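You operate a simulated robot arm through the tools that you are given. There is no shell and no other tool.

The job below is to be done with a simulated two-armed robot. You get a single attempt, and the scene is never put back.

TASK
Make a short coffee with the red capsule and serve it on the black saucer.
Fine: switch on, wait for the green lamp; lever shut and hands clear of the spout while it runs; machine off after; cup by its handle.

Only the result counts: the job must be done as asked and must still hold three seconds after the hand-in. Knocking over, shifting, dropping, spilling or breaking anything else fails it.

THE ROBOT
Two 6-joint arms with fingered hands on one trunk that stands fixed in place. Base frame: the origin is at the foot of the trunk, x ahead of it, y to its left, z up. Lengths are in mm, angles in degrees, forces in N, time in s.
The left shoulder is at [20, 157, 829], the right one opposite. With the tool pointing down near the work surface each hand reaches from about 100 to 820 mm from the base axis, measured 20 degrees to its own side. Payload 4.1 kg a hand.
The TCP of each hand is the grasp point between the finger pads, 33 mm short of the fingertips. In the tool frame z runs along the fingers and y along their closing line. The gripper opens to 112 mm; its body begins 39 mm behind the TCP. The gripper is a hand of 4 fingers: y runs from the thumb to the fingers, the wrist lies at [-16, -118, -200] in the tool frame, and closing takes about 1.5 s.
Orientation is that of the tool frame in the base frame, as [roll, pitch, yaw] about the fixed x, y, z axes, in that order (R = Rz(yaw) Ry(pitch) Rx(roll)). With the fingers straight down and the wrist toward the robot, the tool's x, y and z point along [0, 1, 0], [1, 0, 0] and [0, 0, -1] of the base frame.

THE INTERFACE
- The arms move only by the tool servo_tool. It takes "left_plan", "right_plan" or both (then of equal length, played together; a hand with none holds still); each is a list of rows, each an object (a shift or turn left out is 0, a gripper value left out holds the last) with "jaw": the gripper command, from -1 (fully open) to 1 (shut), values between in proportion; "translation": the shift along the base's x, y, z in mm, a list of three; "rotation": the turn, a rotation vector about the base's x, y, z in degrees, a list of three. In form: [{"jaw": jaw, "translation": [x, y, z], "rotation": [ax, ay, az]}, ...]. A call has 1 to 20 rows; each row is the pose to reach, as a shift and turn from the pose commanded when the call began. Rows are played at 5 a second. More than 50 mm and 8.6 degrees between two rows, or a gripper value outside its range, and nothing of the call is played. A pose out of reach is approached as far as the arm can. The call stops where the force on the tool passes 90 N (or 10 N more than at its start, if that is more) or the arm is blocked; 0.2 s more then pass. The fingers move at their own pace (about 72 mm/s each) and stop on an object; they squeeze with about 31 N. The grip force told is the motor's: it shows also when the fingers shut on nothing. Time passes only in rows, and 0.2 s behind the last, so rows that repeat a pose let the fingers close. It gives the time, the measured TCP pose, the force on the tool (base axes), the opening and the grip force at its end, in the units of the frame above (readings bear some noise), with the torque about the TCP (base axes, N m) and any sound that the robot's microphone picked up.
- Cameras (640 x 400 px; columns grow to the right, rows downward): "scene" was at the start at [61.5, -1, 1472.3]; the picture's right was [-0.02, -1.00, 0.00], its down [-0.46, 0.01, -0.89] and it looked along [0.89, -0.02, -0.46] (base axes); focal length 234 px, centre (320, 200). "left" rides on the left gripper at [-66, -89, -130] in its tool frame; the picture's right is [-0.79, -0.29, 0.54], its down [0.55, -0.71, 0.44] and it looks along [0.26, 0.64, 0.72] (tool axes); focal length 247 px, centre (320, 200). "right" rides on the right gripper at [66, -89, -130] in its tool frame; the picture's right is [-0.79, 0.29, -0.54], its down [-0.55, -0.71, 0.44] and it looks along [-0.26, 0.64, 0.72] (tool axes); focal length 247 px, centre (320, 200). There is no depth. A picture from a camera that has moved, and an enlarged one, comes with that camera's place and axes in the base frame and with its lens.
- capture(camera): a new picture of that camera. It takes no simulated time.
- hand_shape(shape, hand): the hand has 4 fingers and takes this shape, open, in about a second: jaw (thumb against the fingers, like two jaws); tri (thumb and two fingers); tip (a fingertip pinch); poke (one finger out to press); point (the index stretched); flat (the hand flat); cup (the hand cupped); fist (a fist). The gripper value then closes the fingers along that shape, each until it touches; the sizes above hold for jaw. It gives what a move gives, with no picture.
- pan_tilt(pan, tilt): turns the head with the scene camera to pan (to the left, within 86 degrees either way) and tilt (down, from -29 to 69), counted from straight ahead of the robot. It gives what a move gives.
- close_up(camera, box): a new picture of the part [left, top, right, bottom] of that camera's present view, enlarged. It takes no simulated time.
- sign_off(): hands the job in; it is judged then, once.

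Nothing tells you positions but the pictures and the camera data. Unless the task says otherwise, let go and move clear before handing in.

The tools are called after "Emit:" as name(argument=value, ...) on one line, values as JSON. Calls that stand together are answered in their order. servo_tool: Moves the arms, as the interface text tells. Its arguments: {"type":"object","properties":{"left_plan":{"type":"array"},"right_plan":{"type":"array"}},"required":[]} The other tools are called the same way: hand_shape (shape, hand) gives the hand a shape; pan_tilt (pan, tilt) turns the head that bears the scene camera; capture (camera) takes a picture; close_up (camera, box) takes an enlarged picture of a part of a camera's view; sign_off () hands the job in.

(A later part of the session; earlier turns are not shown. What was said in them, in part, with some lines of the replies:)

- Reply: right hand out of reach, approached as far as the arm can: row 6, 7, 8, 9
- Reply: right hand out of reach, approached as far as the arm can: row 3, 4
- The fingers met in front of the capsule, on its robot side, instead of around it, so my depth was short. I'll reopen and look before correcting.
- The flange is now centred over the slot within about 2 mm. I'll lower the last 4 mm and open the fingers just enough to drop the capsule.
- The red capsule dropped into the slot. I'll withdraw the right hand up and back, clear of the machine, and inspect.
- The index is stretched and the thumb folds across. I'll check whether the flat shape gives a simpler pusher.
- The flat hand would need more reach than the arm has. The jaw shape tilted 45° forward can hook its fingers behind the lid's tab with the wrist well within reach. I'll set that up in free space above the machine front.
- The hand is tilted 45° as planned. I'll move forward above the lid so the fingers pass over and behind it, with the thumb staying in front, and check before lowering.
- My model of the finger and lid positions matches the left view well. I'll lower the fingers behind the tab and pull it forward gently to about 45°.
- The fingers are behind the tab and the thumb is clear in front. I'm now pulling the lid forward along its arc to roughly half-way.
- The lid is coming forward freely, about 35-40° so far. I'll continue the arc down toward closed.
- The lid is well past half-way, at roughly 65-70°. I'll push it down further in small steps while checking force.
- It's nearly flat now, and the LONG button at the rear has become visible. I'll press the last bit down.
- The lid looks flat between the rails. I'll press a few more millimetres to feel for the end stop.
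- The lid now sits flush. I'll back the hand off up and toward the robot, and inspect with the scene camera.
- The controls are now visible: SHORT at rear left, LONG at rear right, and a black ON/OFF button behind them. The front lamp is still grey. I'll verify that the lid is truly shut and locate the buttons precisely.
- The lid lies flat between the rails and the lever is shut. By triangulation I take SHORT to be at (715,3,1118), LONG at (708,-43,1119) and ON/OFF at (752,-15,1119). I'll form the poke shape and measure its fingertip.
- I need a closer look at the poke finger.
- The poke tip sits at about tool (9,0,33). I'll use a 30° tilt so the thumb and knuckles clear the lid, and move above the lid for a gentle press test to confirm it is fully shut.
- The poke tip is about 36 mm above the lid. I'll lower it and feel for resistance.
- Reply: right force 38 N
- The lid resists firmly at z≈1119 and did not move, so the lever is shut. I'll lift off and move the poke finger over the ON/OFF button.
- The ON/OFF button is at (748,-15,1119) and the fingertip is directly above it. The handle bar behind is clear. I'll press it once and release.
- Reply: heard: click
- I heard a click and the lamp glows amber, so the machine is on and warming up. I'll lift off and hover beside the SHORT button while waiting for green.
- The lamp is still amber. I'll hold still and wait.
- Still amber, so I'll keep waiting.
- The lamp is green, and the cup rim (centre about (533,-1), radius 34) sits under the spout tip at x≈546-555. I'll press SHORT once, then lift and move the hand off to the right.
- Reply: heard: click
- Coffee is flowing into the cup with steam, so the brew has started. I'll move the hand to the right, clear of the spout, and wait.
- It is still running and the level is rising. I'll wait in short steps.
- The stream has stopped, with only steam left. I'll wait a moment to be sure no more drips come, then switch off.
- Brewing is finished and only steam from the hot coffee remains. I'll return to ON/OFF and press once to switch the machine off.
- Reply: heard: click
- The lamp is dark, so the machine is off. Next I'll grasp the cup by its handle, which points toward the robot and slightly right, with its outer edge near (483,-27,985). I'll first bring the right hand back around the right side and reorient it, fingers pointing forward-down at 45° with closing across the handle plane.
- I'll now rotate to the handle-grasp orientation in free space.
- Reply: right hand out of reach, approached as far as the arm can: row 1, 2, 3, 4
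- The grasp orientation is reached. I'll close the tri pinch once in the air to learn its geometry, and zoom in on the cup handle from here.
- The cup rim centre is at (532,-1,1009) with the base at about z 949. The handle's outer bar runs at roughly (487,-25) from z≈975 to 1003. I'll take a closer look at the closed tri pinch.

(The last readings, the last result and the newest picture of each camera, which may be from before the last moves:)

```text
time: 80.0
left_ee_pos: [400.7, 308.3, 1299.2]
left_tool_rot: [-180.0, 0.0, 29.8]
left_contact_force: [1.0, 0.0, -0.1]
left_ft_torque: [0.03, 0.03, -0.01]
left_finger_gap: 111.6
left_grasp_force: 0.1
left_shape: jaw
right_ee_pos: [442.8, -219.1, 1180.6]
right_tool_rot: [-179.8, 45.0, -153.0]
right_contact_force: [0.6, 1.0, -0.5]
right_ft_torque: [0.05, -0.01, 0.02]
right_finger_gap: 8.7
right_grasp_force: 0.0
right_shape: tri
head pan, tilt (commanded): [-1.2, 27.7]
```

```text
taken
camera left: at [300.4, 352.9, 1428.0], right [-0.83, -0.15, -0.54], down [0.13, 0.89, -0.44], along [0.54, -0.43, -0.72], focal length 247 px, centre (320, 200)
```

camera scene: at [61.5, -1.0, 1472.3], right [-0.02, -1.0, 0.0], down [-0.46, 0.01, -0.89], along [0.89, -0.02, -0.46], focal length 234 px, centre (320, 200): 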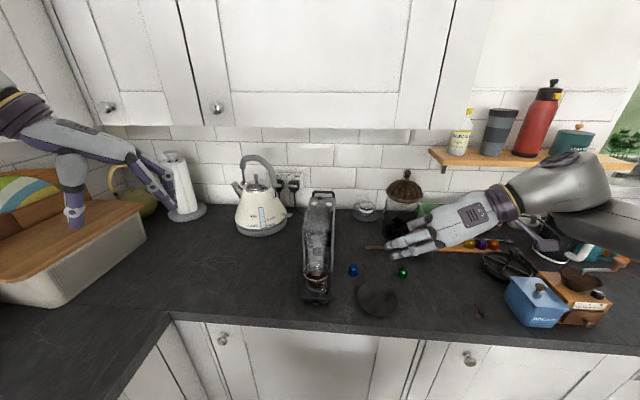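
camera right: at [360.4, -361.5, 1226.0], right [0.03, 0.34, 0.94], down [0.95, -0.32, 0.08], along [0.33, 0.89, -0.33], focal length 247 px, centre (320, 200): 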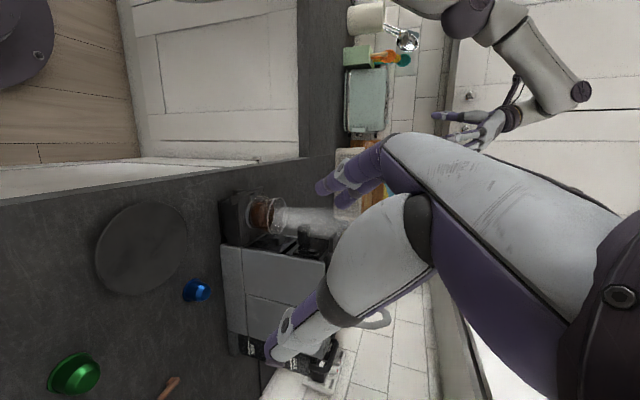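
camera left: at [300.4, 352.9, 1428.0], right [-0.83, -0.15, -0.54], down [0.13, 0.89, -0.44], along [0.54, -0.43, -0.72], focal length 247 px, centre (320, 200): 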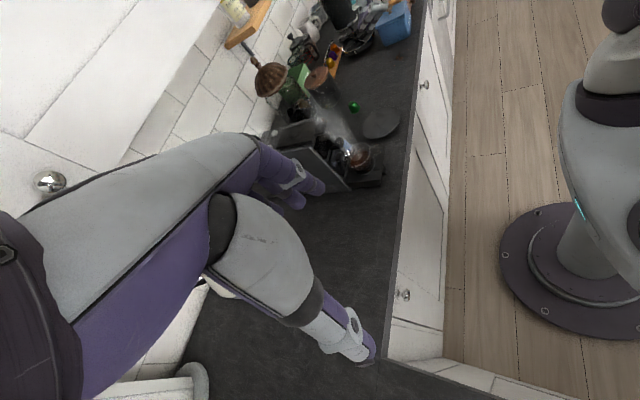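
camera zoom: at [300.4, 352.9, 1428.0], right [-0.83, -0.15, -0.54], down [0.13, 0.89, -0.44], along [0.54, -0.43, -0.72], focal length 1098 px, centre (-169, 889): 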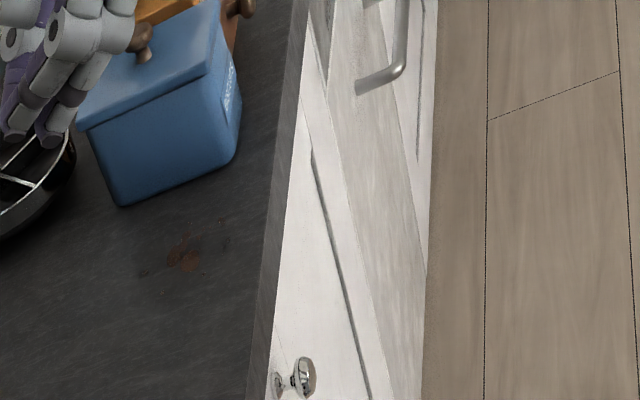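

The tri pinch has the index and middle on one side and the thumb on the other. I'll open it to about 45 mm and move to a pre-grasp point backed off along the approach direction from the handle.

Emit:
servo_tool(right_plan=[{"jaw": 0.2, "translation": [-5, 25, 0]}, {"translation": [-10, 55, -5]}, {"translation": [-14, 85, -15]}, {"translation": [-16, 115, -30]}, {"translation": [-17, 140, -50]}, {"translation": [-17, 155, -75]}, {"translation": [-17, 163, -100]}, {"translation": [-17, 163, -120]}, {"translation": [-17, 163, -120]}])

Emit:
capture(camera="right")

Emit:
close_up(camera="scene", box=[280, 210, 400, 310])

Emit:
close_up(camera="left", box=[330, 90, 450, 190])

```text
time: 82.0
left_ee_pos: [401.1, 308.3, 1298.5]
left_tool_rot: [-179.9, 0.0, 29.9]
left_contact_force: [0.5, 0.6, -0.2]
left_ft_torque: [0.02, 0.0, 0.02]
left_finger_gap: 111.5
left_grasp_force: 0.1
left_shape: jaw
right_ee_pos: [426.5, -56.8, 1058.8]
right_tool_rot: [-179.9, 45.0, -153.1]
right_contact_force: [0.6, -0.3, 0.9]
right_ft_torque: [0.04, 0.01, 0.01]
right_finger_gap: 44.2
right_grasp_force: 0.0
right_shape: tri
head pan, tilt (commanded): [-1.2, 27.7]
```

```text
taken
camera right: at [343.6, -199.7, 1104.1], right [0.03, 0.34, 0.94], down [0.94, -0.32, 0.08], along [0.33, 0.89, -0.33], focal length 247 px, centre (320, 200)
```

right: 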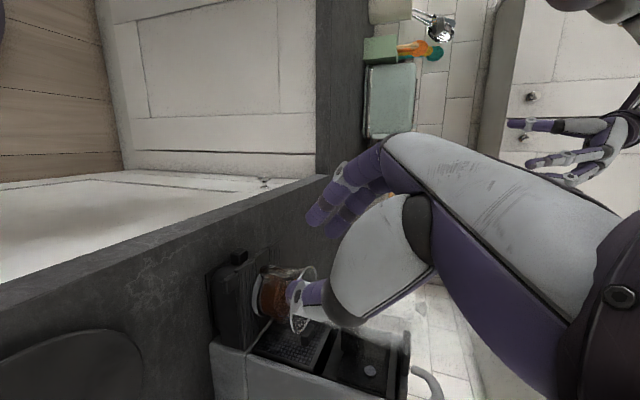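

```text
4.00 times, centred on (340, 260) of scene
camera zoom: at [61.4, -1.0, 1472.3], right [-0.02, -1.0, 0.0], down [-0.46, 0.01, -0.89], along [0.89, -0.02, -0.46], focal length 937 px, centre (240, -40)
```

zoom: 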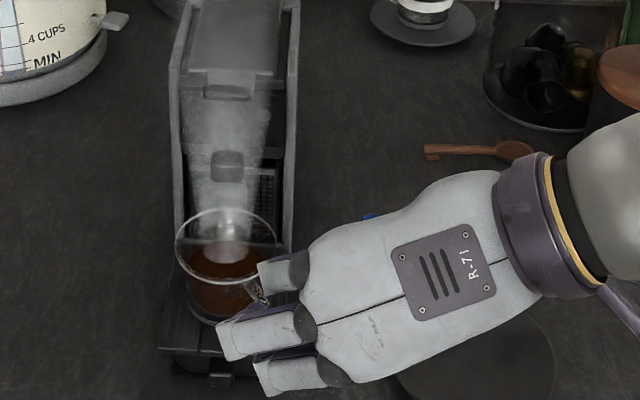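

```text
4.00 times, centred on (390, 140) of left
camera zoom: at [300.3, 352.9, 1428.0], right [-0.83, -0.15, -0.54], down [0.13, 0.89, -0.44], along [0.54, -0.43, -0.72], focal length 988 px, centre (40, 440)
```

zoom: 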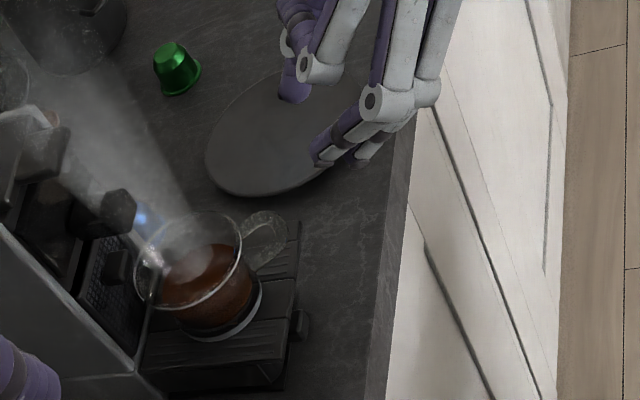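

The approach line points right at the handle. I'll advance two thirds of the way and check clearance to the rim and spout.

Emit:
servo_tool(right_plan=[{"jaw": 0.2, "translation": [7, 4, -8]}, {"translation": [14, 8, -16]}, {"translation": [21, 12, -24]}, {"translation": [28.7, 16.2, -33.2]}, {"translation": [28.7, 16.2, -33.2]}])

Emit:
close_up(camera="right", box=[230, 150, 370, 350])

Emit:
close_up(camera="scene", box=[290, 230, 370, 310])

Emit:
close_up(camera="left", box=[340, 110, 430, 180])

```text
time: 83.2
left_ee_pos: [401.7, 309.2, 1297.6]
left_tool_rot: [180.0, -0.1, 29.8]
left_contact_force: [-0.5, -0.2, 0.2]
left_ft_torque: [-0.02, 0.0, 0.0]
left_finger_gap: 111.8
left_grasp_force: 0.0
left_shape: jaw
right_ee_pos: [454.6, -39.2, 1026.5]
right_tool_rot: [-179.8, 45.0, -153.0]
right_contact_force: [0.4, 0.5, -0.2]
right_ft_torque: [0.02, 0.02, -0.01]
right_finger_gap: 44.3
right_grasp_force: 0.1
right_shape: tri
head pan, tilt (commanded): [-1.2, 27.7]
```

```text
2.00 times, centred on (300, 250) of right
camera zoom: at [371.7, -181.9, 1071.7], right [0.03, 0.34, 0.94], down [0.94, -0.32, 0.08], along [0.33, 0.89, -0.33], focal length 494 px, centre (360, 100)
```

zoom: 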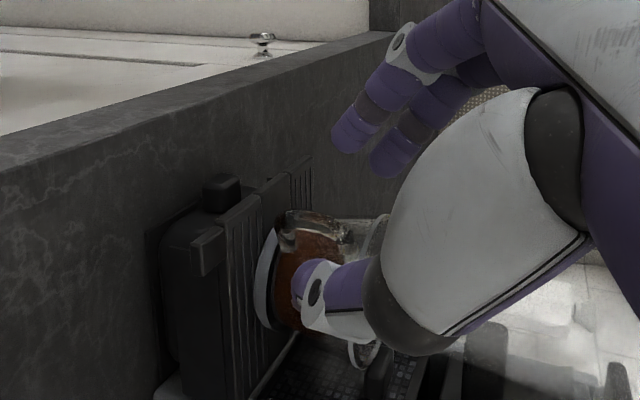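

```text
5.00 times, centred on (330, 270) of scene
camera zoom: at [61.5, -1.0, 1472.3], right [-0.02, -1.0, 0.0], down [-0.46, 0.01, -0.89], along [0.89, -0.02, -0.46], focal length 1171 px, centre (270, -150)
```

zoom: 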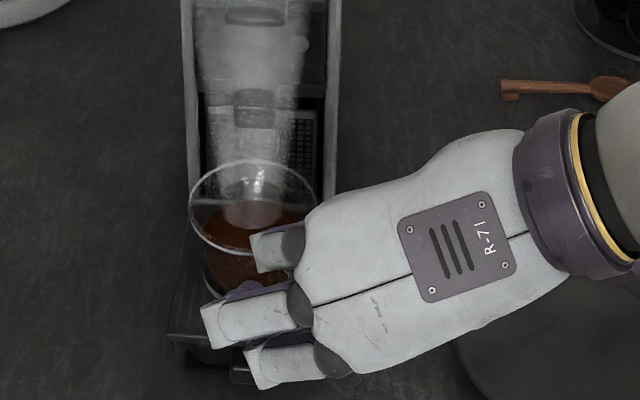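

```text
5.71 times, centred on (385, 145) of left
camera zoom: at [300.3, 352.9, 1428.0], right [-0.83, -0.15, -0.54], down [0.13, 0.89, -0.44], along [0.54, -0.43, -0.72], focal length 1411 px, centre (-51, 514)
```

zoom: 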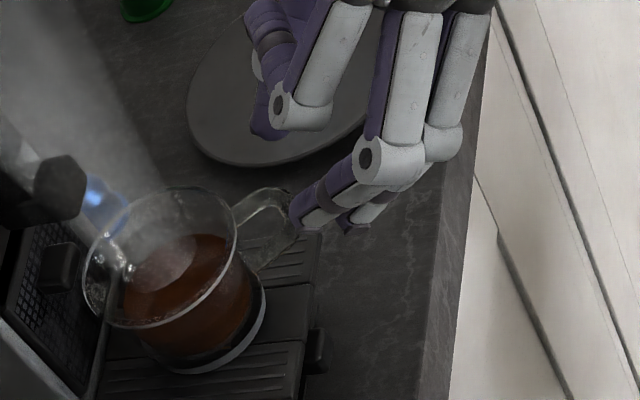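

Clearances look good and the handle will end up between the fingers and thumb. I'll advance the rest of the way slowly, watching forces.

Emit:
servo_tool(right_plan=[{"jaw": 0.2, "translation": [4, 2, -4.5]}, {"translation": [8, 3.5, -9]}, {"translation": [12, 5, -13.5]}, {"translation": [15, 6.5, -17.5]}, {"translation": [15, 6.5, -17.5]}])

Emit:
close_up(camera="right", box=[230, 150, 370, 350])

Emit:
close_up(camera="scene", box=[290, 230, 370, 310])

Emit:
close_up(camera="left", box=[340, 110, 430, 180])

```text
time: 84.4
left_ee_pos: [402.9, 309.1, 1298.2]
left_tool_rot: [180.0, 0.0, 29.7]
left_contact_force: [-0.6, 0.0, 0.6]
left_ft_torque: [0.0, 0.01, 0.0]
left_finger_gap: 111.5
left_grasp_force: 0.0
left_shape: jaw
right_ee_pos: [472.5, -34.2, 1008.5]
right_tool_rot: [-179.8, 45.0, -153.0]
right_contact_force: [0.0, -0.3, -0.1]
right_ft_torque: [0.01, -0.02, 0.01]
right_finger_gap: 44.4
right_grasp_force: 0.1
right_shape: tri
head pan, tilt (commanded): [-1.2, 27.7]
```

```text
2.00 times, centred on (300, 250) of right
camera zoom: at [388.8, -176.3, 1054.8], right [0.03, 0.34, 0.94], down [0.94, -0.32, 0.08], along [0.33, 0.89, -0.33], focal length 494 px, centre (360, 100)
```

zoom: 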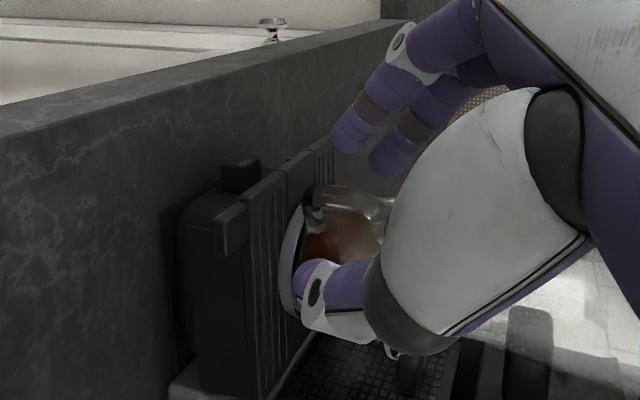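

```text
5.00 times, centred on (330, 270) of scene
camera zoom: at [61.5, -1.0, 1472.3], right [-0.02, -1.0, 0.0], down [-0.46, 0.01, -0.89], along [0.89, -0.02, -0.46], focal length 1171 px, centre (270, -150)
```

zoom: 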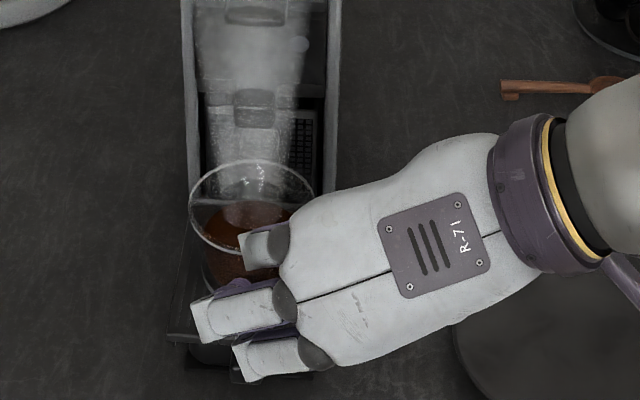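

```text
5.71 times, centred on (385, 145) of left
camera zoom: at [300.3, 352.9, 1428.0], right [-0.83, -0.15, -0.54], down [0.13, 0.89, -0.44], along [0.54, -0.43, -0.72], focal length 1411 px, centre (-51, 514)
```

zoom: 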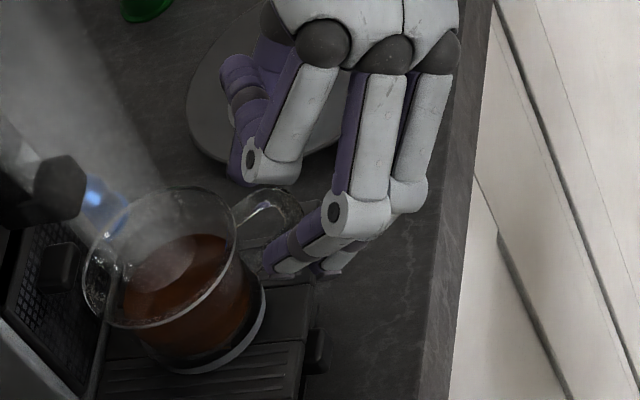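

The handle's bar and arm sit between the two fingers and the thumb. I'll close slowly.

Emit:
servo_tool(right_plan=[{"jaw": 0.35}, {"jaw": 0.5}, {"jaw": 0.6}, {"jaw": 0.7}, {"jaw": 0.8}, {"jaw": 0.9}, {"jaw": 1}, {"jaw": 1}, {"jaw": 1}, {"jaw": 1}])

Emit:
close_up(camera="right", box=[230, 150, 370, 350])

Emit:
close_up(camera="scene", box=[290, 230, 370, 310])

Emit:
close_up(camera="left", box=[340, 110, 430, 180])

```text
time: 86.6
left_ee_pos: [400.4, 308.5, 1298.0]
left_tool_rot: [180.0, 0.0, 29.8]
left_contact_force: [0.5, 1.1, -0.5]
left_ft_torque: [0.02, 0.0, 0.0]
left_finger_gap: 111.6
left_grasp_force: 0.0
left_shape: jaw
right_ee_pos: [472.0, -35.0, 1009.3]
right_tool_rot: [-179.9, 45.0, -153.1]
right_contact_force: [1.0, 0.1, 0.1]
right_ft_torque: [-0.04, -0.01, 0.01]
right_finger_gap: 2.8
right_grasp_force: 30.6
right_shape: tri
head pan, tilt (commanded): [-1.2, 27.7]
```

```text
2.00 times, centred on (300, 250) of right
camera zoom: at [388.7, -176.3, 1054.8], right [0.03, 0.34, 0.94], down [0.94, -0.32, 0.08], along [0.33, 0.89, -0.33], focal length 494 px, centre (360, 100)
```

zoom: 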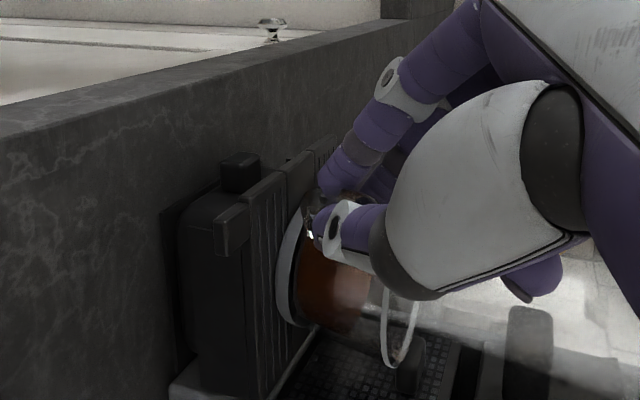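

```text
5.00 times, centred on (330, 270) of scene
camera zoom: at [61.5, -1.0, 1472.3], right [-0.02, -1.0, 0.0], down [-0.46, 0.01, -0.89], along [0.89, -0.02, -0.46], focal length 1171 px, centre (270, -150)
```

zoom: 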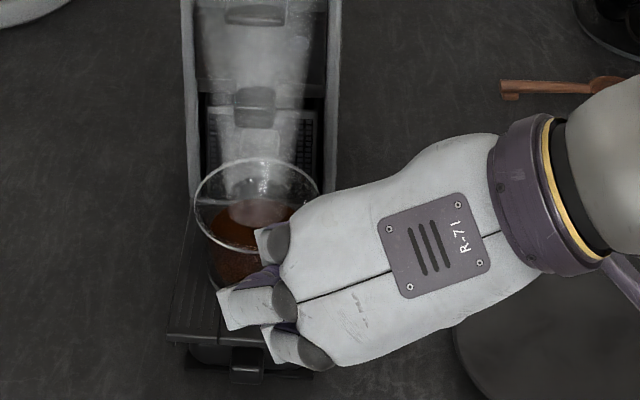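

```text
5.71 times, centred on (385, 145) of left
camera zoom: at [300.4, 352.9, 1428.0], right [-0.83, -0.15, -0.54], down [0.13, 0.89, -0.44], along [0.54, -0.43, -0.72], focal length 1411 px, centre (-51, 514)
```

zoom: 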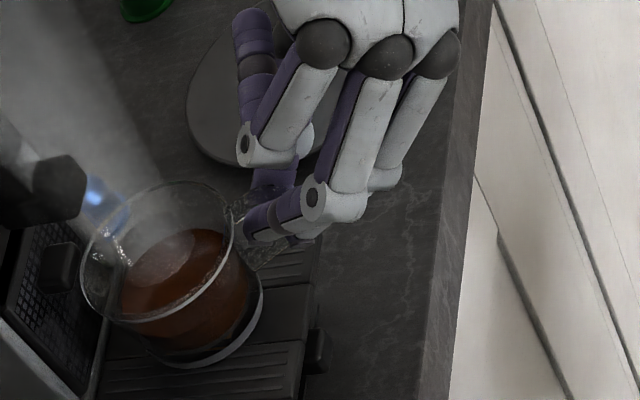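

The grip closed with 31 N at a gap of 2.8 mm, and the cup seems to have shifted slightly. I'll look closely before lifting.

Emit:
close_up(camera="left", box=[350, 125, 405, 175])

Emit:
close_up(camera="right", box=[260, 190, 340, 300])

Emit:
close_up(camera="scene", box=[295, 250, 345, 310])

```text
8.00 times, centred on (378, 150) of left
camera zoom: at [300.4, 352.9, 1428.0], right [-0.83, -0.15, -0.54], down [0.13, 0.89, -0.44], along [0.54, -0.43, -0.72], focal length 1976 px, centre (-140, 600)
```

zoom: 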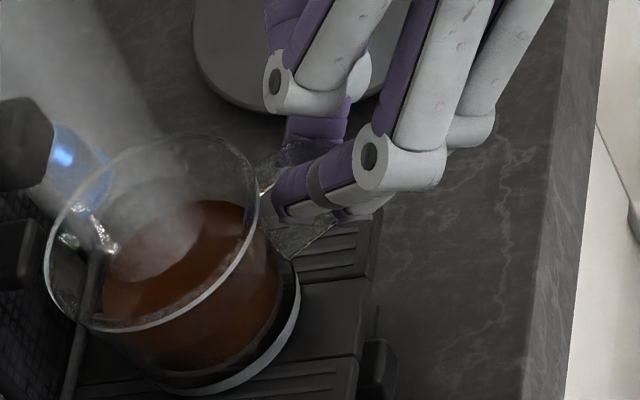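

```text
3.64 times, centred on (300, 245) of right
camera zoom: at [388.7, -176.3, 1054.8], right [0.03, 0.34, 0.94], down [0.94, -0.32, 0.08], along [0.33, 0.89, -0.33], focal length 898 px, centre (393, 36)
```

zoom: 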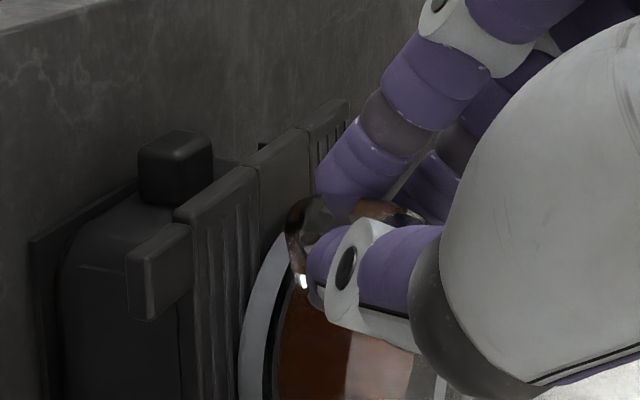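

```text
6.67 times, centred on (320, 280) of scene
camera zoom: at [61.5, -1.0, 1472.3], right [-0.02, -1.0, 0.0], down [-0.46, 0.01, -0.89], along [0.89, -0.02, -0.46], focal length 1561 px, centre (320, -333)
```

zoom: 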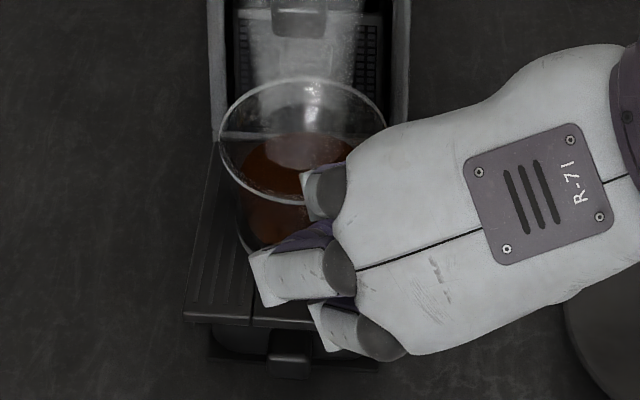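

The handle is pinched between thumb and fingers and the cup is still upright. I'll lift slowly by 6 mm and check for tilt.

Emit:
servo_tool(right_plan=[{"jaw": 1, "translation": [0, 0, 2]}, {"translation": [0, 0, 4]}, {"translation": [0, 0, 6]}, {"translation": [0, 0, 6]}, {"translation": [0, 0, 6]}])

Emit:
close_up(camera="left", box=[350, 125, 405, 175])

Emit:
close_up(camera="right", box=[230, 190, 370, 350])

Emit:
close_up(camera="scene", box=[295, 250, 345, 310])

```text
time: 87.8
left_ee_pos: [400.9, 308.5, 1298.2]
left_tool_rot: [-179.9, 0.0, 29.8]
left_contact_force: [-1.0, 0.3, -0.7]
left_ft_torque: [0.01, 0.03, -0.02]
left_finger_gap: 111.6
left_grasp_force: 0.1
left_shape: jaw
right_ee_pos: [471.3, -33.8, 1017.1]
right_tool_rot: [-179.8, 45.0, -153.0]
right_contact_force: [-0.3, -0.1, -1.7]
right_ft_torque: [0.01, 0.06, 0.0]
right_finger_gap: 3.0
right_grasp_force: 31.4
right_shape: tri
head pan, tilt (commanded): [-1.2, 27.7]
```

```text
8.00 times, centred on (378, 150) of left
camera zoom: at [300.4, 352.9, 1428.0], right [-0.83, -0.15, -0.54], down [0.13, 0.89, -0.44], along [0.54, -0.43, -0.72], focal length 1976 px, centre (-140, 600)
```

zoom: 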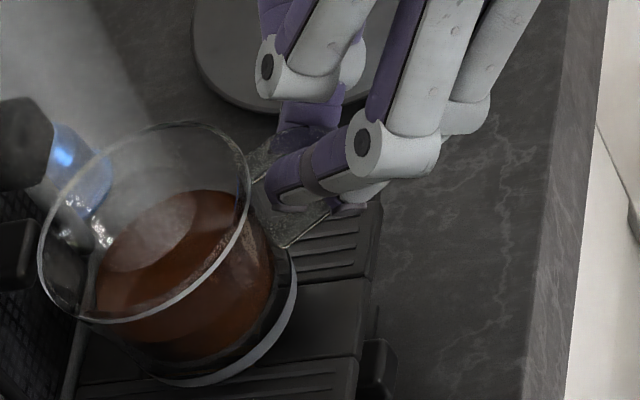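

```text
2.50 times, centred on (300, 270) of right
camera zoom: at [388.0, -175.5, 1061.5], right [0.03, 0.34, 0.94], down [0.94, -0.32, 0.08], along [0.33, 0.89, -0.33], focal length 617 px, centre (370, 25)
```

zoom: 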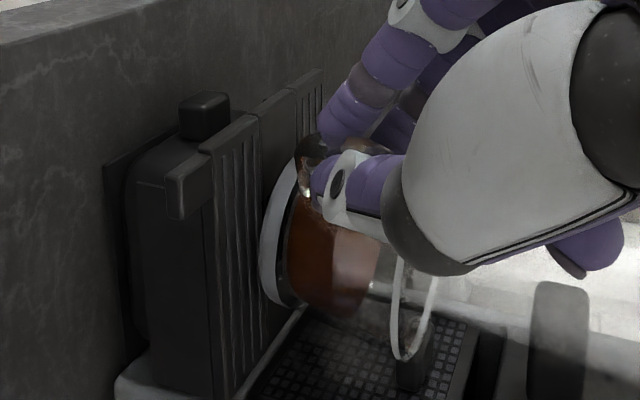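

```text
6.67 times, centred on (320, 280) of scene
camera zoom: at [61.5, -1.0, 1472.3], right [-0.02, -1.0, 0.0], down [-0.46, 0.01, -0.89], along [0.89, -0.02, -0.46], focal length 1561 px, centre (320, -333)
```

zoom: 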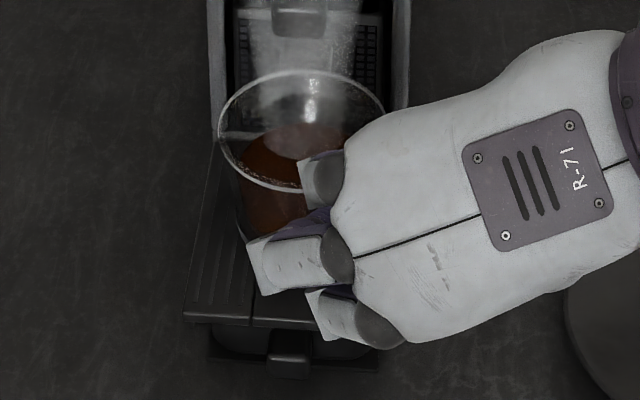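

The cup rises cleanly and upright with the hand. The saucer centre is about (516,-177), and the cup centre is 59 mm ahead and 31 mm left of the TCP. I'll first draw the cup straight back toward the robot to clear the spout, slowly.

Emit:
servo_tool(right_plan=[{"jaw": 1, "translation": [-5, 0, 1]}, {"translation": [-12, 0, 2]}, {"translation": [-20, 0, 3]}, {"translation": [-28, 0, 4]}, {"translation": [-36, 0, 5]}, {"translation": [-44, 0, 6]}, {"translation": [-50, 0, 6]}, {"translation": [-54, 0, 6]}, {"translation": [-54, 0, 6]}])

Emit:
close_up(camera="left", box=[350, 110, 430, 180])

Emit:
close_up(camera="scene", box=[280, 240, 400, 330])

Emit:
capture(camera="right")

```text
time: 89.8
left_ee_pos: [401.9, 308.4, 1297.2]
left_tool_rot: [-180.0, 0.1, 29.7]
left_contact_force: [-0.1, 0.2, 0.6]
left_ft_torque: [0.01, 0.0, 0.03]
left_finger_gap: 111.8
left_grasp_force: 0.1
left_shape: jaw
right_ee_pos: [416.7, -33.9, 1021.6]
right_tool_rot: [-179.8, 45.0, -153.0]
right_contact_force: [-0.1, 0.1, -1.1]
right_ft_torque: [-0.05, 0.03, -0.01]
right_finger_gap: 2.7
right_grasp_force: 31.0
right_shape: tri
head pan, tilt (commanded): [-1.2, 27.7]
```

```text
5.71 times, centred on (390, 145) of left
camera zoom: at [300.4, 352.9, 1428.0], right [-0.83, -0.15, -0.54], down [0.13, 0.89, -0.44], along [0.54, -0.43, -0.72], focal length 1411 px, centre (-80, 514)
```

zoom: 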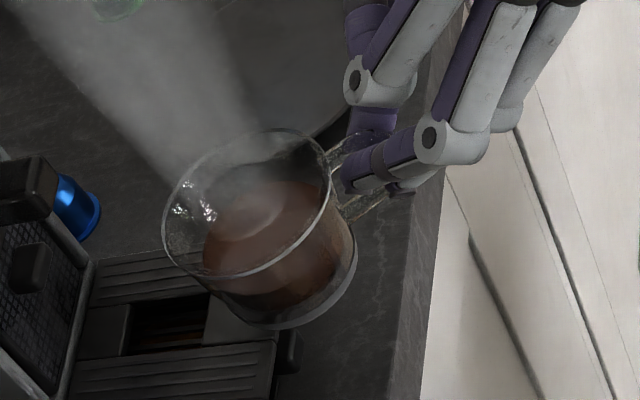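

```text
4.44 times, centred on (340, 285) of scene
camera zoom: at [61.5, -1.0, 1472.3], right [-0.02, -1.0, 0.0], down [-0.46, 0.01, -0.89], along [0.89, -0.02, -0.46], focal length 1041 px, centre (231, -178)
```

zoom: 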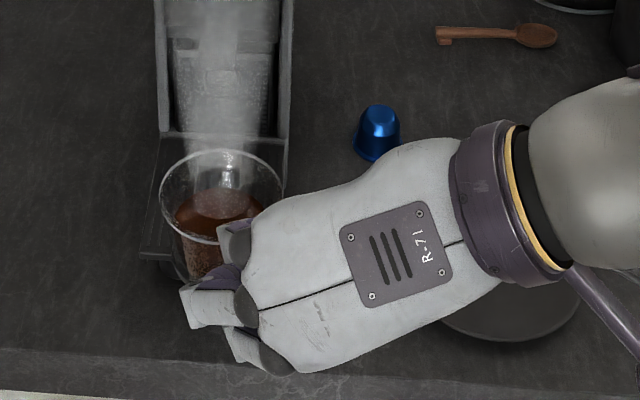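

```text
taken
camera right: at [333.1, -175.3, 1067.0], right [0.03, 0.34, 0.94], down [0.94, -0.32, 0.08], along [0.33, 0.89, -0.33], focal length 247 px, centre (320, 200)
```

right: 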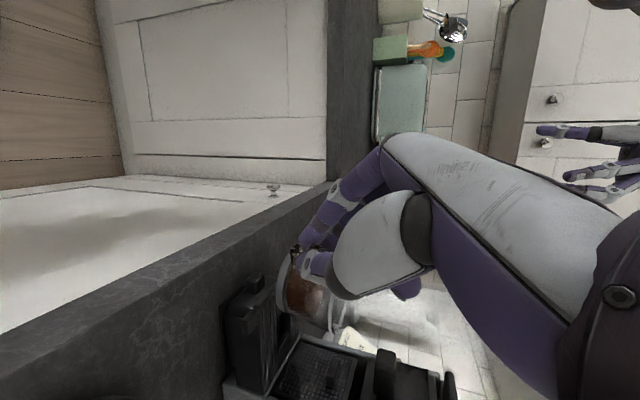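

The cup is clear of the spout and steady. I'll carry it slowly to the right over the black saucer.

Emit:
servo_tool(right_plan=[{"jaw": 1, "translation": [0, -5, 0]}, {"translation": [1, -13, 0]}, {"translation": [3, -23, 0]}, {"translation": [5, -33, 0]}, {"translation": [7, -43, 0]}, {"translation": [9, -53, 0]}, {"translation": [11, -63, 0]}, {"translation": [13, -73, 0]}, {"translation": [16, -83, 0]}, {"translation": [19, -93, 0]}, {"translation": [22, -103, 0]}, {"translation": [25, -113, 0]}, {"translation": [28, -123, 0]}, {"translation": [31, -133, 0]}, {"translation": [34, -143, 0]}, {"translation": [37, -153, 0]}, {"translation": [39, -163, 0]}, {"translation": [40, -170, 0]}, {"translation": [40, -174, 0]}, {"translation": [40, -174, 0]}])

Emit:
close_up(camera="left", box=[340, 70, 440, 160])

Emit:
close_up(camera="scene", box=[320, 230, 440, 330])

Emit:
capture(camera="right")

```text
time: 94.0
left_ee_pos: [400.3, 309.4, 1299.0]
left_tool_rot: [180.0, 0.0, 29.8]
left_contact_force: [-0.2, -0.2, 0.1]
left_ft_torque: [-0.02, 0.01, 0.01]
left_finger_gap: 111.6
left_grasp_force: 0.0
left_shape: jaw
right_ee_pos: [456.3, -206.8, 1021.5]
right_tool_rot: [-179.9, 45.0, -153.0]
right_contact_force: [-0.6, -0.1, -1.5]
right_ft_torque: [-0.05, 0.05, -0.01]
right_finger_gap: 2.5
right_grasp_force: 30.7
right_shape: tri
head pan, tilt (commanded): [-1.2, 27.7]
```

```text
4.44 times, centred on (390, 115) of left
camera zoom: at [300.4, 352.9, 1428.0], right [-0.83, -0.15, -0.54], down [0.13, 0.89, -0.44], along [0.54, -0.43, -0.72], focal length 1098 px, centre (9, 578)
```

zoom: 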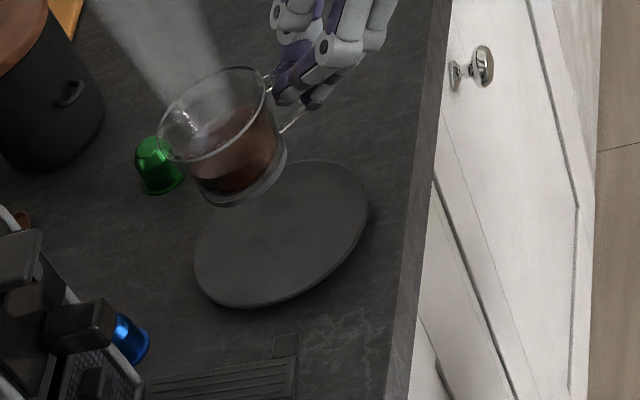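

```text
4.00 times, centred on (380, 280) of scene
camera zoom: at [61.5, -1.0, 1472.3], right [-0.02, -1.0, 0.0], down [-0.46, 0.01, -0.89], along [0.89, -0.02, -0.46], focal length 937 px, centre (80, -120)
```

zoom: 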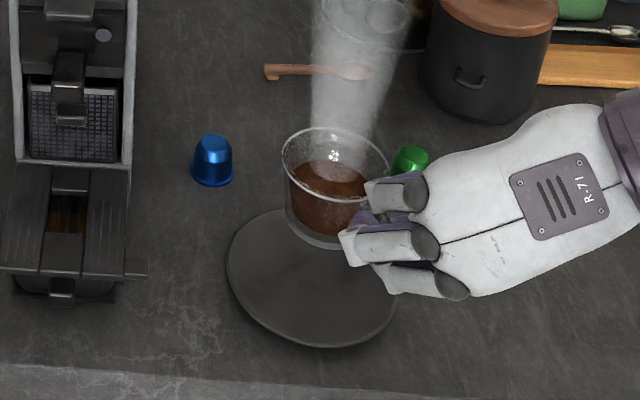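

```text
taken
camera right: at [372.9, -349.5, 1067.5], right [0.03, 0.34, 0.94], down [0.94, -0.32, 0.08], along [0.33, 0.89, -0.33], focal length 247 px, centre (320, 200)
```

right: 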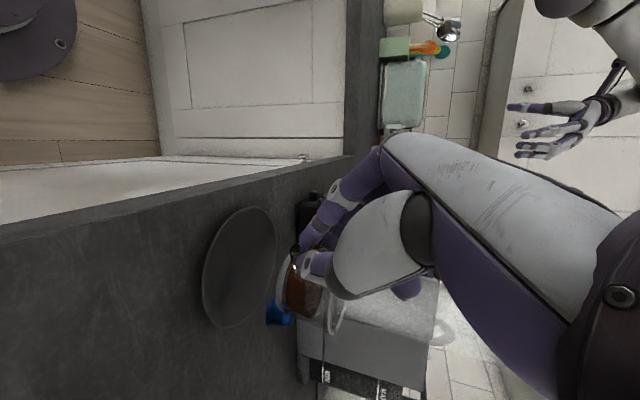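

The cup centre at about (516,-177) is over the saucer centre at about (516,-175). I'll lower it gently toward the saucer.

Emit:
servo_tool(right_plan=[{"jaw": 1, "translation": [0, 1, -4]}, {"translation": [0, 1, -10]}, {"translation": [0, 2, -16]}, {"translation": [0, 2, -22]}, {"translation": [0, 2, -28]}, {"translation": [0, 2, -34]}, {"translation": [0, 2, -38]}, {"translation": [0, 2, -38]}])

Emit:
close_up(camera="left", box=[350, 80, 430, 150])

Emit:
close_up(camera="scene", box=[330, 250, 420, 320])

Emit:
close_up(camera="right", box=[180, 170, 360, 350])

```text
time: 95.8
left_ee_pos: [400.9, 308.7, 1298.4]
left_tool_rot: [-180.0, 0.1, 29.9]
left_contact_force: [-0.4, -0.1, -0.2]
left_ft_torque: [0.02, 0.01, 0.01]
left_finger_gap: 111.7
left_grasp_force: 0.0
left_shape: jaw
right_ee_pos: [456.0, -204.1, 984.4]
right_tool_rot: [-179.8, 45.0, -152.9]
right_contact_force: [-0.9, 0.1, -1.7]
right_ft_torque: [-0.06, 0.1, 0.01]
right_finger_gap: 2.5
right_grasp_force: 31.1
right_shape: tri
head pan, tilt (commanded): [-1.2, 27.7]
```

```text
5.71 times, centred on (390, 115) of left
camera zoom: at [300.4, 352.9, 1428.0], right [-0.83, -0.15, -0.54], down [0.13, 0.89, -0.44], along [0.54, -0.43, -0.72], focal length 1411 px, centre (-80, 686)
```

zoom: 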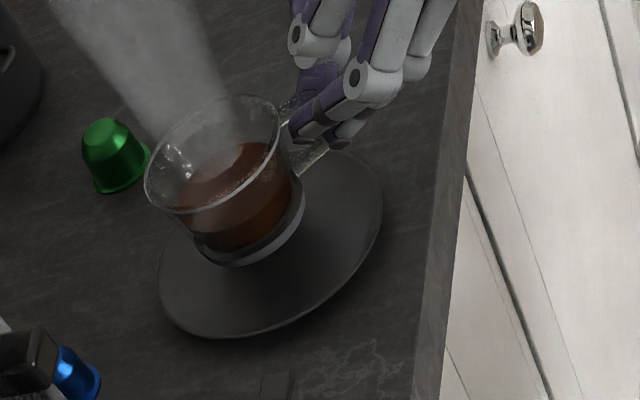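

```text
5.71 times, centred on (375, 285) of scene
camera zoom: at [61.5, -1.0, 1472.3], right [-0.02, -1.0, 0.0], down [-0.46, 0.01, -0.89], along [0.89, -0.02, -0.46], focal length 1338 px, centre (6, -286)
```

zoom: 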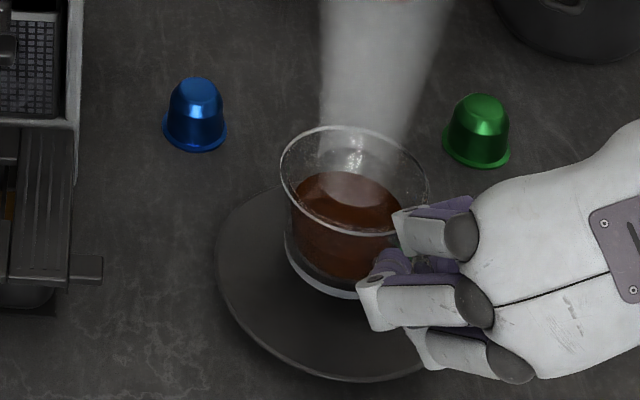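

```text
2.22 times, centred on (270, 260) of right
camera zoom: at [372.7, -346.5, 1029.4], right [0.03, 0.34, 0.94], down [0.94, -0.32, 0.08], along [0.33, 0.89, -0.33], focal length 549 px, centre (431, 67)
```

zoom: 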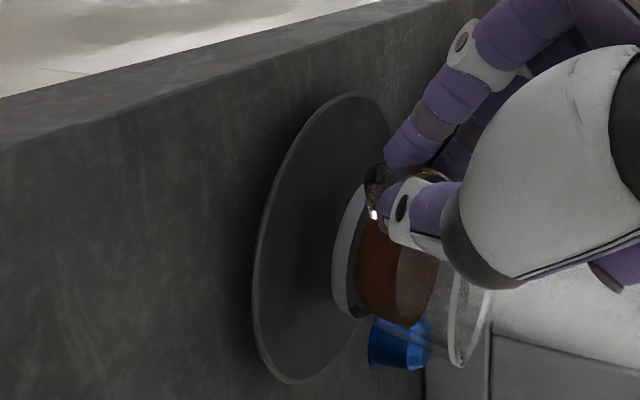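

About 13 mm remain to the saucer, and the cup is centred within a few mm. I'll lower in small steps until I feel contact.

Emit:
servo_tool(right_plan=[{"jaw": 1, "translation": [-1, 0, -4]}, {"translation": [-2, 0, -8]}, {"translation": [-2, 0, -10]}, {"translation": [-2, 0, -10]}])

Emit:
close_up(camera="right", box=[180, 170, 360, 350])

Emit:
close_up(camera="left", box=[350, 80, 430, 150])

```text
time: 96.8
left_ee_pos: [401.5, 308.1, 1300.1]
left_tool_rot: [-180.0, -0.1, 29.8]
left_contact_force: [0.5, 0.4, -1.0]
left_ft_torque: [-0.03, -0.02, -0.01]
left_finger_gap: 111.5
left_grasp_force: 0.1
left_shape: jaw
right_ee_pos: [453.6, -204.3, 973.2]
right_tool_rot: [-179.9, 44.9, -153.0]
right_contact_force: [0.2, -0.2, -1.5]
right_ft_torque: [-0.02, 0.11, 0.0]
right_finger_gap: 2.6
right_grasp_force: 30.5
right_shape: tri
head pan, tilt (commanded): [-1.2, 27.7]
```

```text
2.22 times, centred on (270, 260) of right
camera zoom: at [370.2, -347.2, 1018.9], right [0.03, 0.34, 0.94], down [0.94, -0.32, 0.08], along [0.33, 0.89, -0.33], focal length 549 px, centre (431, 67)
```

zoom: 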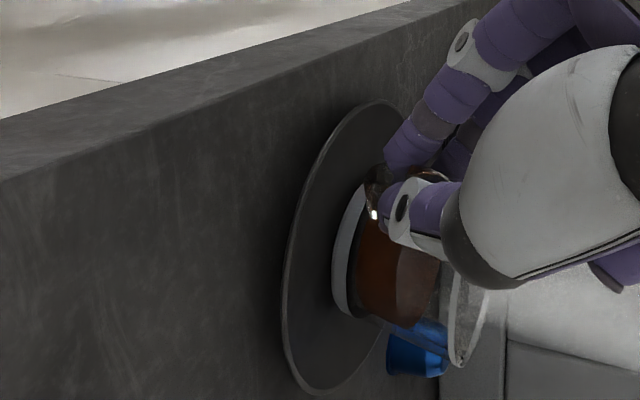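

```text
5.71 times, centred on (390, 115) of left
camera zoom: at [300.4, 352.9, 1428.0], right [-0.83, -0.15, -0.54], down [0.13, 0.89, -0.44], along [0.54, -0.43, -0.72], focal length 1411 px, centre (-80, 686)
```

zoom: 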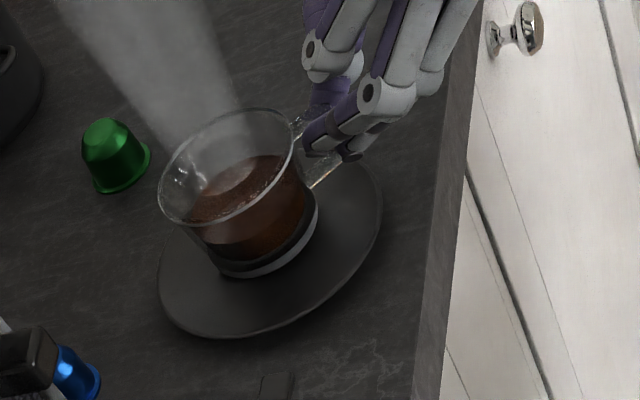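

No contact yet and the weight is still on the hand. I'll take it a few more millimetres down.

Emit:
servo_tool(right_plan=[{"jaw": 1, "translation": [0, 0, -1.5]}, {"translation": [0, 0, -3]}, {"translation": [0, 0, -3]}])

Emit:
close_up(camera="right", box=[230, 190, 350, 330])

```text
time: 97.6
left_ee_pos: [401.1, 309.1, 1297.1]
left_tool_rot: [179.9, 0.0, 29.8]
left_contact_force: [0.6, -0.4, 0.0]
left_ft_torque: [0.01, 0.01, -0.02]
left_finger_gap: 111.7
left_grasp_force: 0.1
left_shape: jaw
right_ee_pos: [454.0, -205.3, 970.5]
right_tool_rot: [-179.9, 45.1, -153.0]
right_contact_force: [-0.2, -0.2, -0.7]
right_ft_torque: [0.0, -0.03, 0.0]
right_finger_gap: 2.7
right_grasp_force: 30.2
right_shape: tri
head pan, tilt (commanded): [-1.2, 27.7]
```

```text
2.86 times, centred on (290, 260) of right
camera zoom: at [370.6, -347.7, 1015.6], right [0.03, 0.34, 0.94], down [0.94, -0.32, 0.08], along [0.33, 0.89, -0.33], focal length 706 px, centre (406, 29)
```

zoom: 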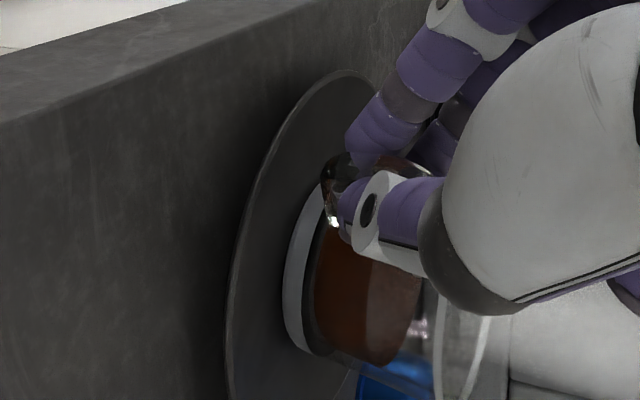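

The torque dropped to zero and the load is easing, so the cup is just touching the saucer. I'll go one more millimetre to seat it.

Emit:
servo_tool(right_plan=[{"jaw": 1, "translation": [0, 0, -1]}, {"translation": [0, 0, -1]}, {"translation": [0, 0, -1]}])

Emit:
close_up(camera="left", box=[350, 80, 430, 150])

Emit:
close_up(camera="scene", box=[330, 250, 420, 320])

```text
time: 98.4
left_ee_pos: [402.3, 308.3, 1297.7]
left_tool_rot: [180.0, 0.0, 29.7]
left_contact_force: [0.2, -0.4, 0.4]
left_ft_torque: [-0.03, -0.02, 0.01]
left_finger_gap: 111.9
left_grasp_force: 0.0
left_shape: jaw
right_ee_pos: [453.0, -205.4, 970.2]
right_tool_rot: [-179.8, 44.9, -153.0]
right_contact_force: [-0.6, -0.5, 2.4]
right_ft_torque: [0.0, -0.01, -0.01]
right_finger_gap: 2.7
right_grasp_force: 31.2
right_shape: tri
head pan, tilt (commanded): [-1.2, 27.7]
```

```text
5.71 times, centred on (390, 115) of left
camera zoom: at [300.3, 352.9, 1428.0], right [-0.83, -0.15, -0.54], down [0.13, 0.89, -0.44], along [0.54, -0.43, -0.72], focal length 1411 px, centre (-80, 686)
```

zoom: 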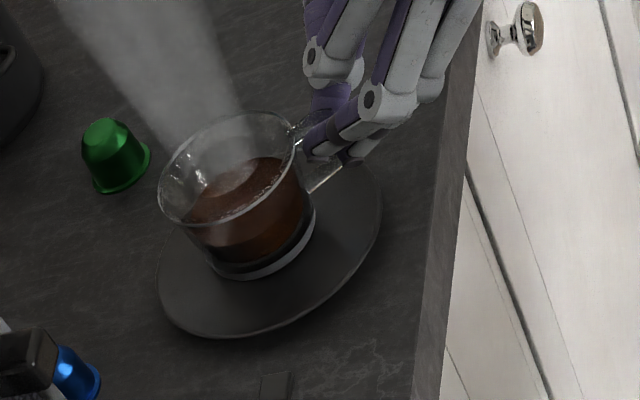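

```text
5.71 times, centred on (375, 285) of scene
camera zoom: at [61.4, -1.0, 1472.3], right [-0.02, -1.0, 0.0], down [-0.46, 0.01, -0.89], along [0.89, -0.02, -0.46], focal length 1338 px, centre (6, -286)
```

zoom: 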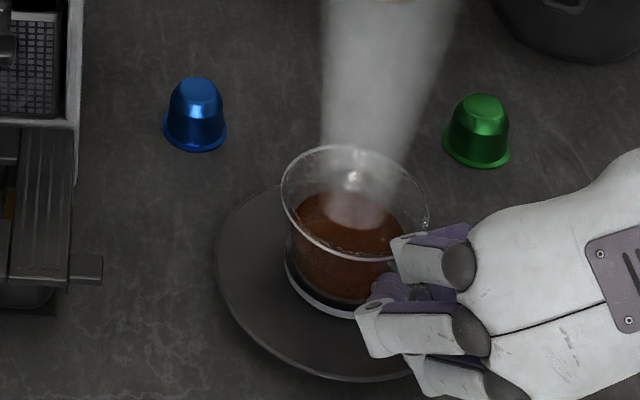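

The cup now rests on the black saucer, with the weight transferred. I'll open the fingers slowly to release the handle.

Emit:
servo_tool(right_plan=[{"jaw": 0.9}, {"jaw": 0.8}, {"jaw": 0.65}, {"jaw": 0.5}, {"jaw": 0.35}, {"jaw": 0.2}, {"jaw": 0.1}, {"jaw": 0.1}])

Emit:
close_up(camera="left", box=[350, 80, 430, 150])

Emit:
close_up(camera="right", box=[200, 150, 380, 350])

Emit:
close_up(camera="scene", box=[330, 250, 420, 320])

```text
time: 100.2
left_ee_pos: [400.3, 308.3, 1298.4]
left_tool_rot: [180.0, 0.1, 29.7]
left_contact_force: [-1.0, -0.6, 0.2]
left_ft_torque: [-0.01, -0.01, 0.01]
left_finger_gap: 111.8
left_grasp_force: 0.1
left_shape: jaw
right_ee_pos: [454.7, -205.1, 971.1]
right_tool_rot: [-179.8, 45.0, -153.0]
right_contact_force: [0.4, 1.2, -0.1]
right_ft_torque: [0.03, -0.03, 0.02]
right_finger_gap: 49.9
right_grasp_force: 0.2
right_shape: tri
head pan, tilt (commanded): [-1.2, 27.7]
```

```text
5.71 times, centred on (390, 115) of left
camera zoom: at [300.4, 352.9, 1428.0], right [-0.83, -0.15, -0.54], down [0.13, 0.89, -0.44], along [0.54, -0.43, -0.72], focal length 1411 px, centre (-80, 686)
```

zoom: 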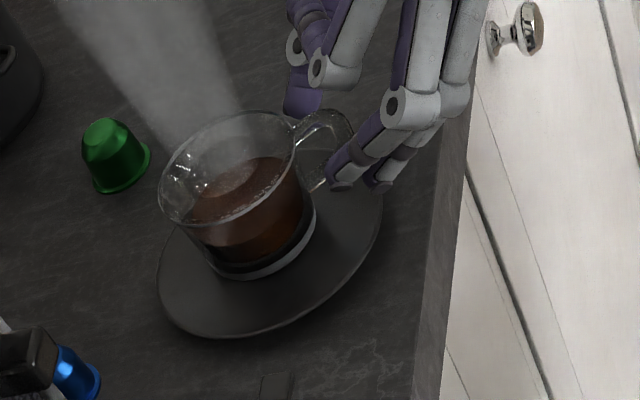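

```text
2.00 times, centred on (290, 250) of right
camera zoom: at [370.9, -347.3, 1015.3], right [0.03, 0.34, 0.94], down [0.94, -0.32, 0.08], along [0.33, 0.89, -0.33], focal length 494 px, centre (380, 100)
```

zoom: 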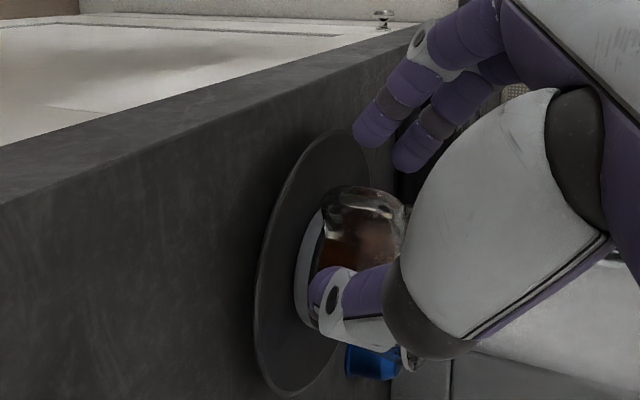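

```text
5.71 times, centred on (375, 285) of scene
camera zoom: at [61.5, -1.0, 1472.3], right [-0.02, -1.0, 0.0], down [-0.46, 0.01, -0.89], along [0.89, -0.02, -0.46], focal length 1338 px, centre (6, -286)
```

zoom: 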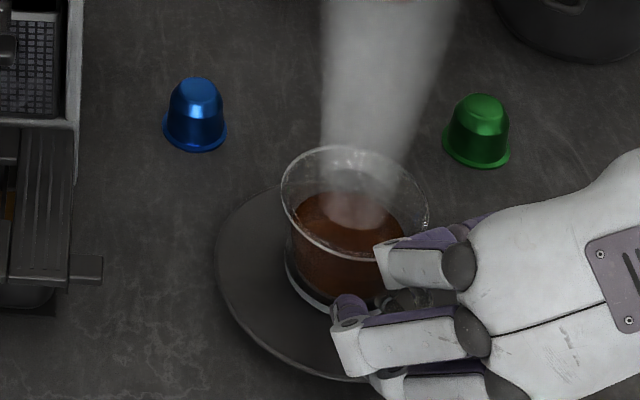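

The cup stands steady and the fingers are clear of the handle on both sides. I'll withdraw backward along the approach direction and then up and away.

Emit:
servo_tool(right_plan=[{"jaw": 0.1, "translation": [-6, -3, 7]}, {"translation": [-13, -6.5, 14.5]}, {"translation": [-22, -11, 25]}, {"translation": [-35, -18, 40]}, {"translation": [-50, -26, 57]}, {"translation": [-60, -40, 85]}, {"translation": [-65, -60, 120]}, {"translation": [-65, -80, 155]}, {"translation": [-65, -100, 190]}, {"translation": [-65, -110, 215]}, {"translation": [-65, -110, 215]}])

Emit:
capture(camera="scene")

Emit:
close_up(camera="scene", box=[280, 180, 440, 330])

Emit:
close_up(camera="left", box=[230, 60, 440, 200])

Emit:
close_up(camera="scene", box=[330, 250, 420, 320])

```text
time: 102.6
left_ee_pos: [401.4, 309.6, 1297.7]
left_tool_rot: [180.0, 0.0, 29.7]
left_contact_force: [-0.1, 0.7, -0.1]
left_ft_torque: [0.01, 0.04, 0.03]
left_finger_gap: 111.6
left_grasp_force: 0.0
left_shape: jaw
right_ee_pos: [389.5, -316.1, 1184.3]
right_tool_rot: [-179.8, 45.0, -153.0]
right_contact_force: [0.7, 0.0, 0.4]
right_ft_torque: [-0.02, 0.0, -0.03]
right_finger_gap: 50.0
right_grasp_force: 0.1
right_shape: tri
head pan, tilt (commanded): [-1.2, 27.7]
```

```text
taken
camera scene: at [61.5, -1.0, 1472.3], right [-0.02, -1.0, 0.0], down [-0.46, 0.01, -0.89], along [0.89, -0.02, -0.46], focal length 234 px, centre (320, 200)
```

scene: 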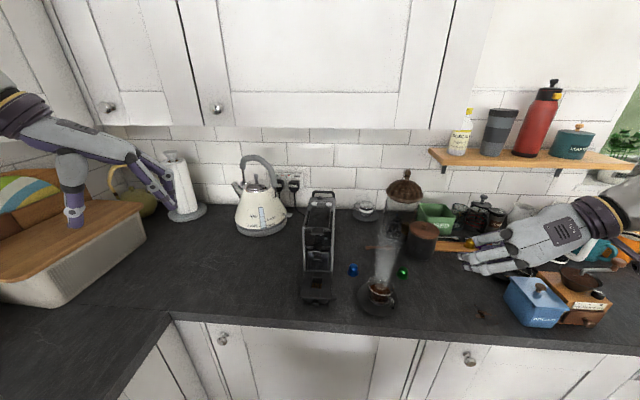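

```text
2.67 times, centred on (360, 255) of scene
camera zoom: at [61.5, -1.0, 1472.3], right [-0.02, -1.0, 0.0], down [-0.46, 0.01, -0.89], along [0.89, -0.02, -0.46], focal length 624 px, centre (213, 53)
```

zoom: 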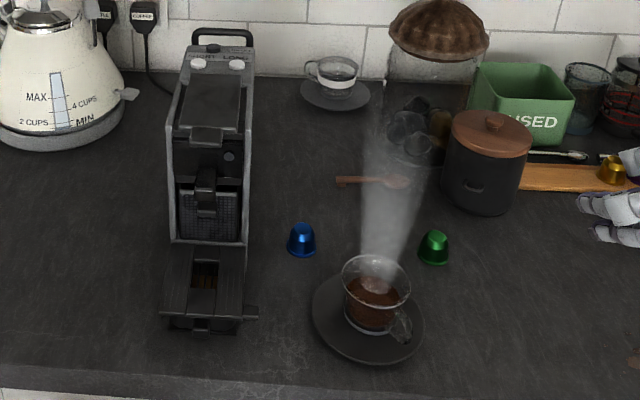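

```text
2.86 times, centred on (335, 130) of left
camera zoom: at [300.4, 352.9, 1428.0], right [-0.83, -0.15, -0.54], down [0.13, 0.89, -0.44], along [0.54, -0.43, -0.72], focal length 706 px, centre (277, 400)
```

zoom: 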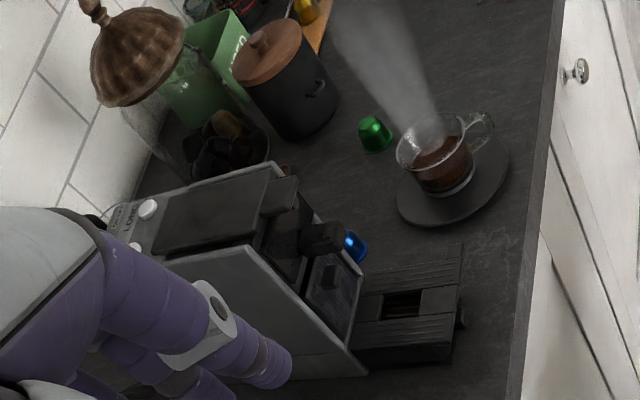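

```text
5.71 times, centred on (375, 285) of scene
camera zoom: at [61.5, -1.0, 1472.3], right [-0.02, -1.0, 0.0], down [-0.46, 0.01, -0.89], along [0.89, -0.02, -0.46], focal length 1338 px, centre (6, -286)
```

zoom: 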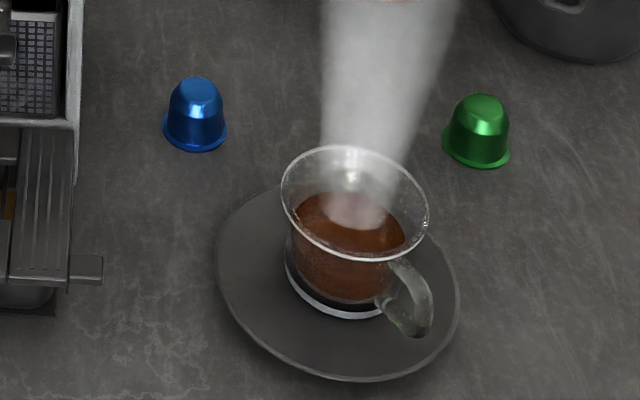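

The coffee stands upright, centred on the black saucer. The machine is off with its lever shut, both hands are clear, and nothing else has moved. I'm handing in the job.

Emit:
sign_off()

```text
The job is handed in.
```

The short coffee from the red capsule is on the black saucer, with the cup standing upright near its centre. I've handed the job in, but no verdict came back with it.

- **Brewing:** I put the red capsule in and shut the lever. Then I switched on, waited for the green lamp and pressed SHORT. Both hands stayed clear of the spout while it ran.
- **Afterwards:** I switched the machine off and the lamp is dark. I left the lever shut with the used capsule still inside.
- **Serving:** I carried the cup by its handle and saw no spill.
- **Red capsule nudge:** my first grasp missed and pushed the red capsule back about 10 mm before I picked it up.
- **Everything else:** the blue and green capsules and the spoon are where they started, and I saw nothing else disturbed.
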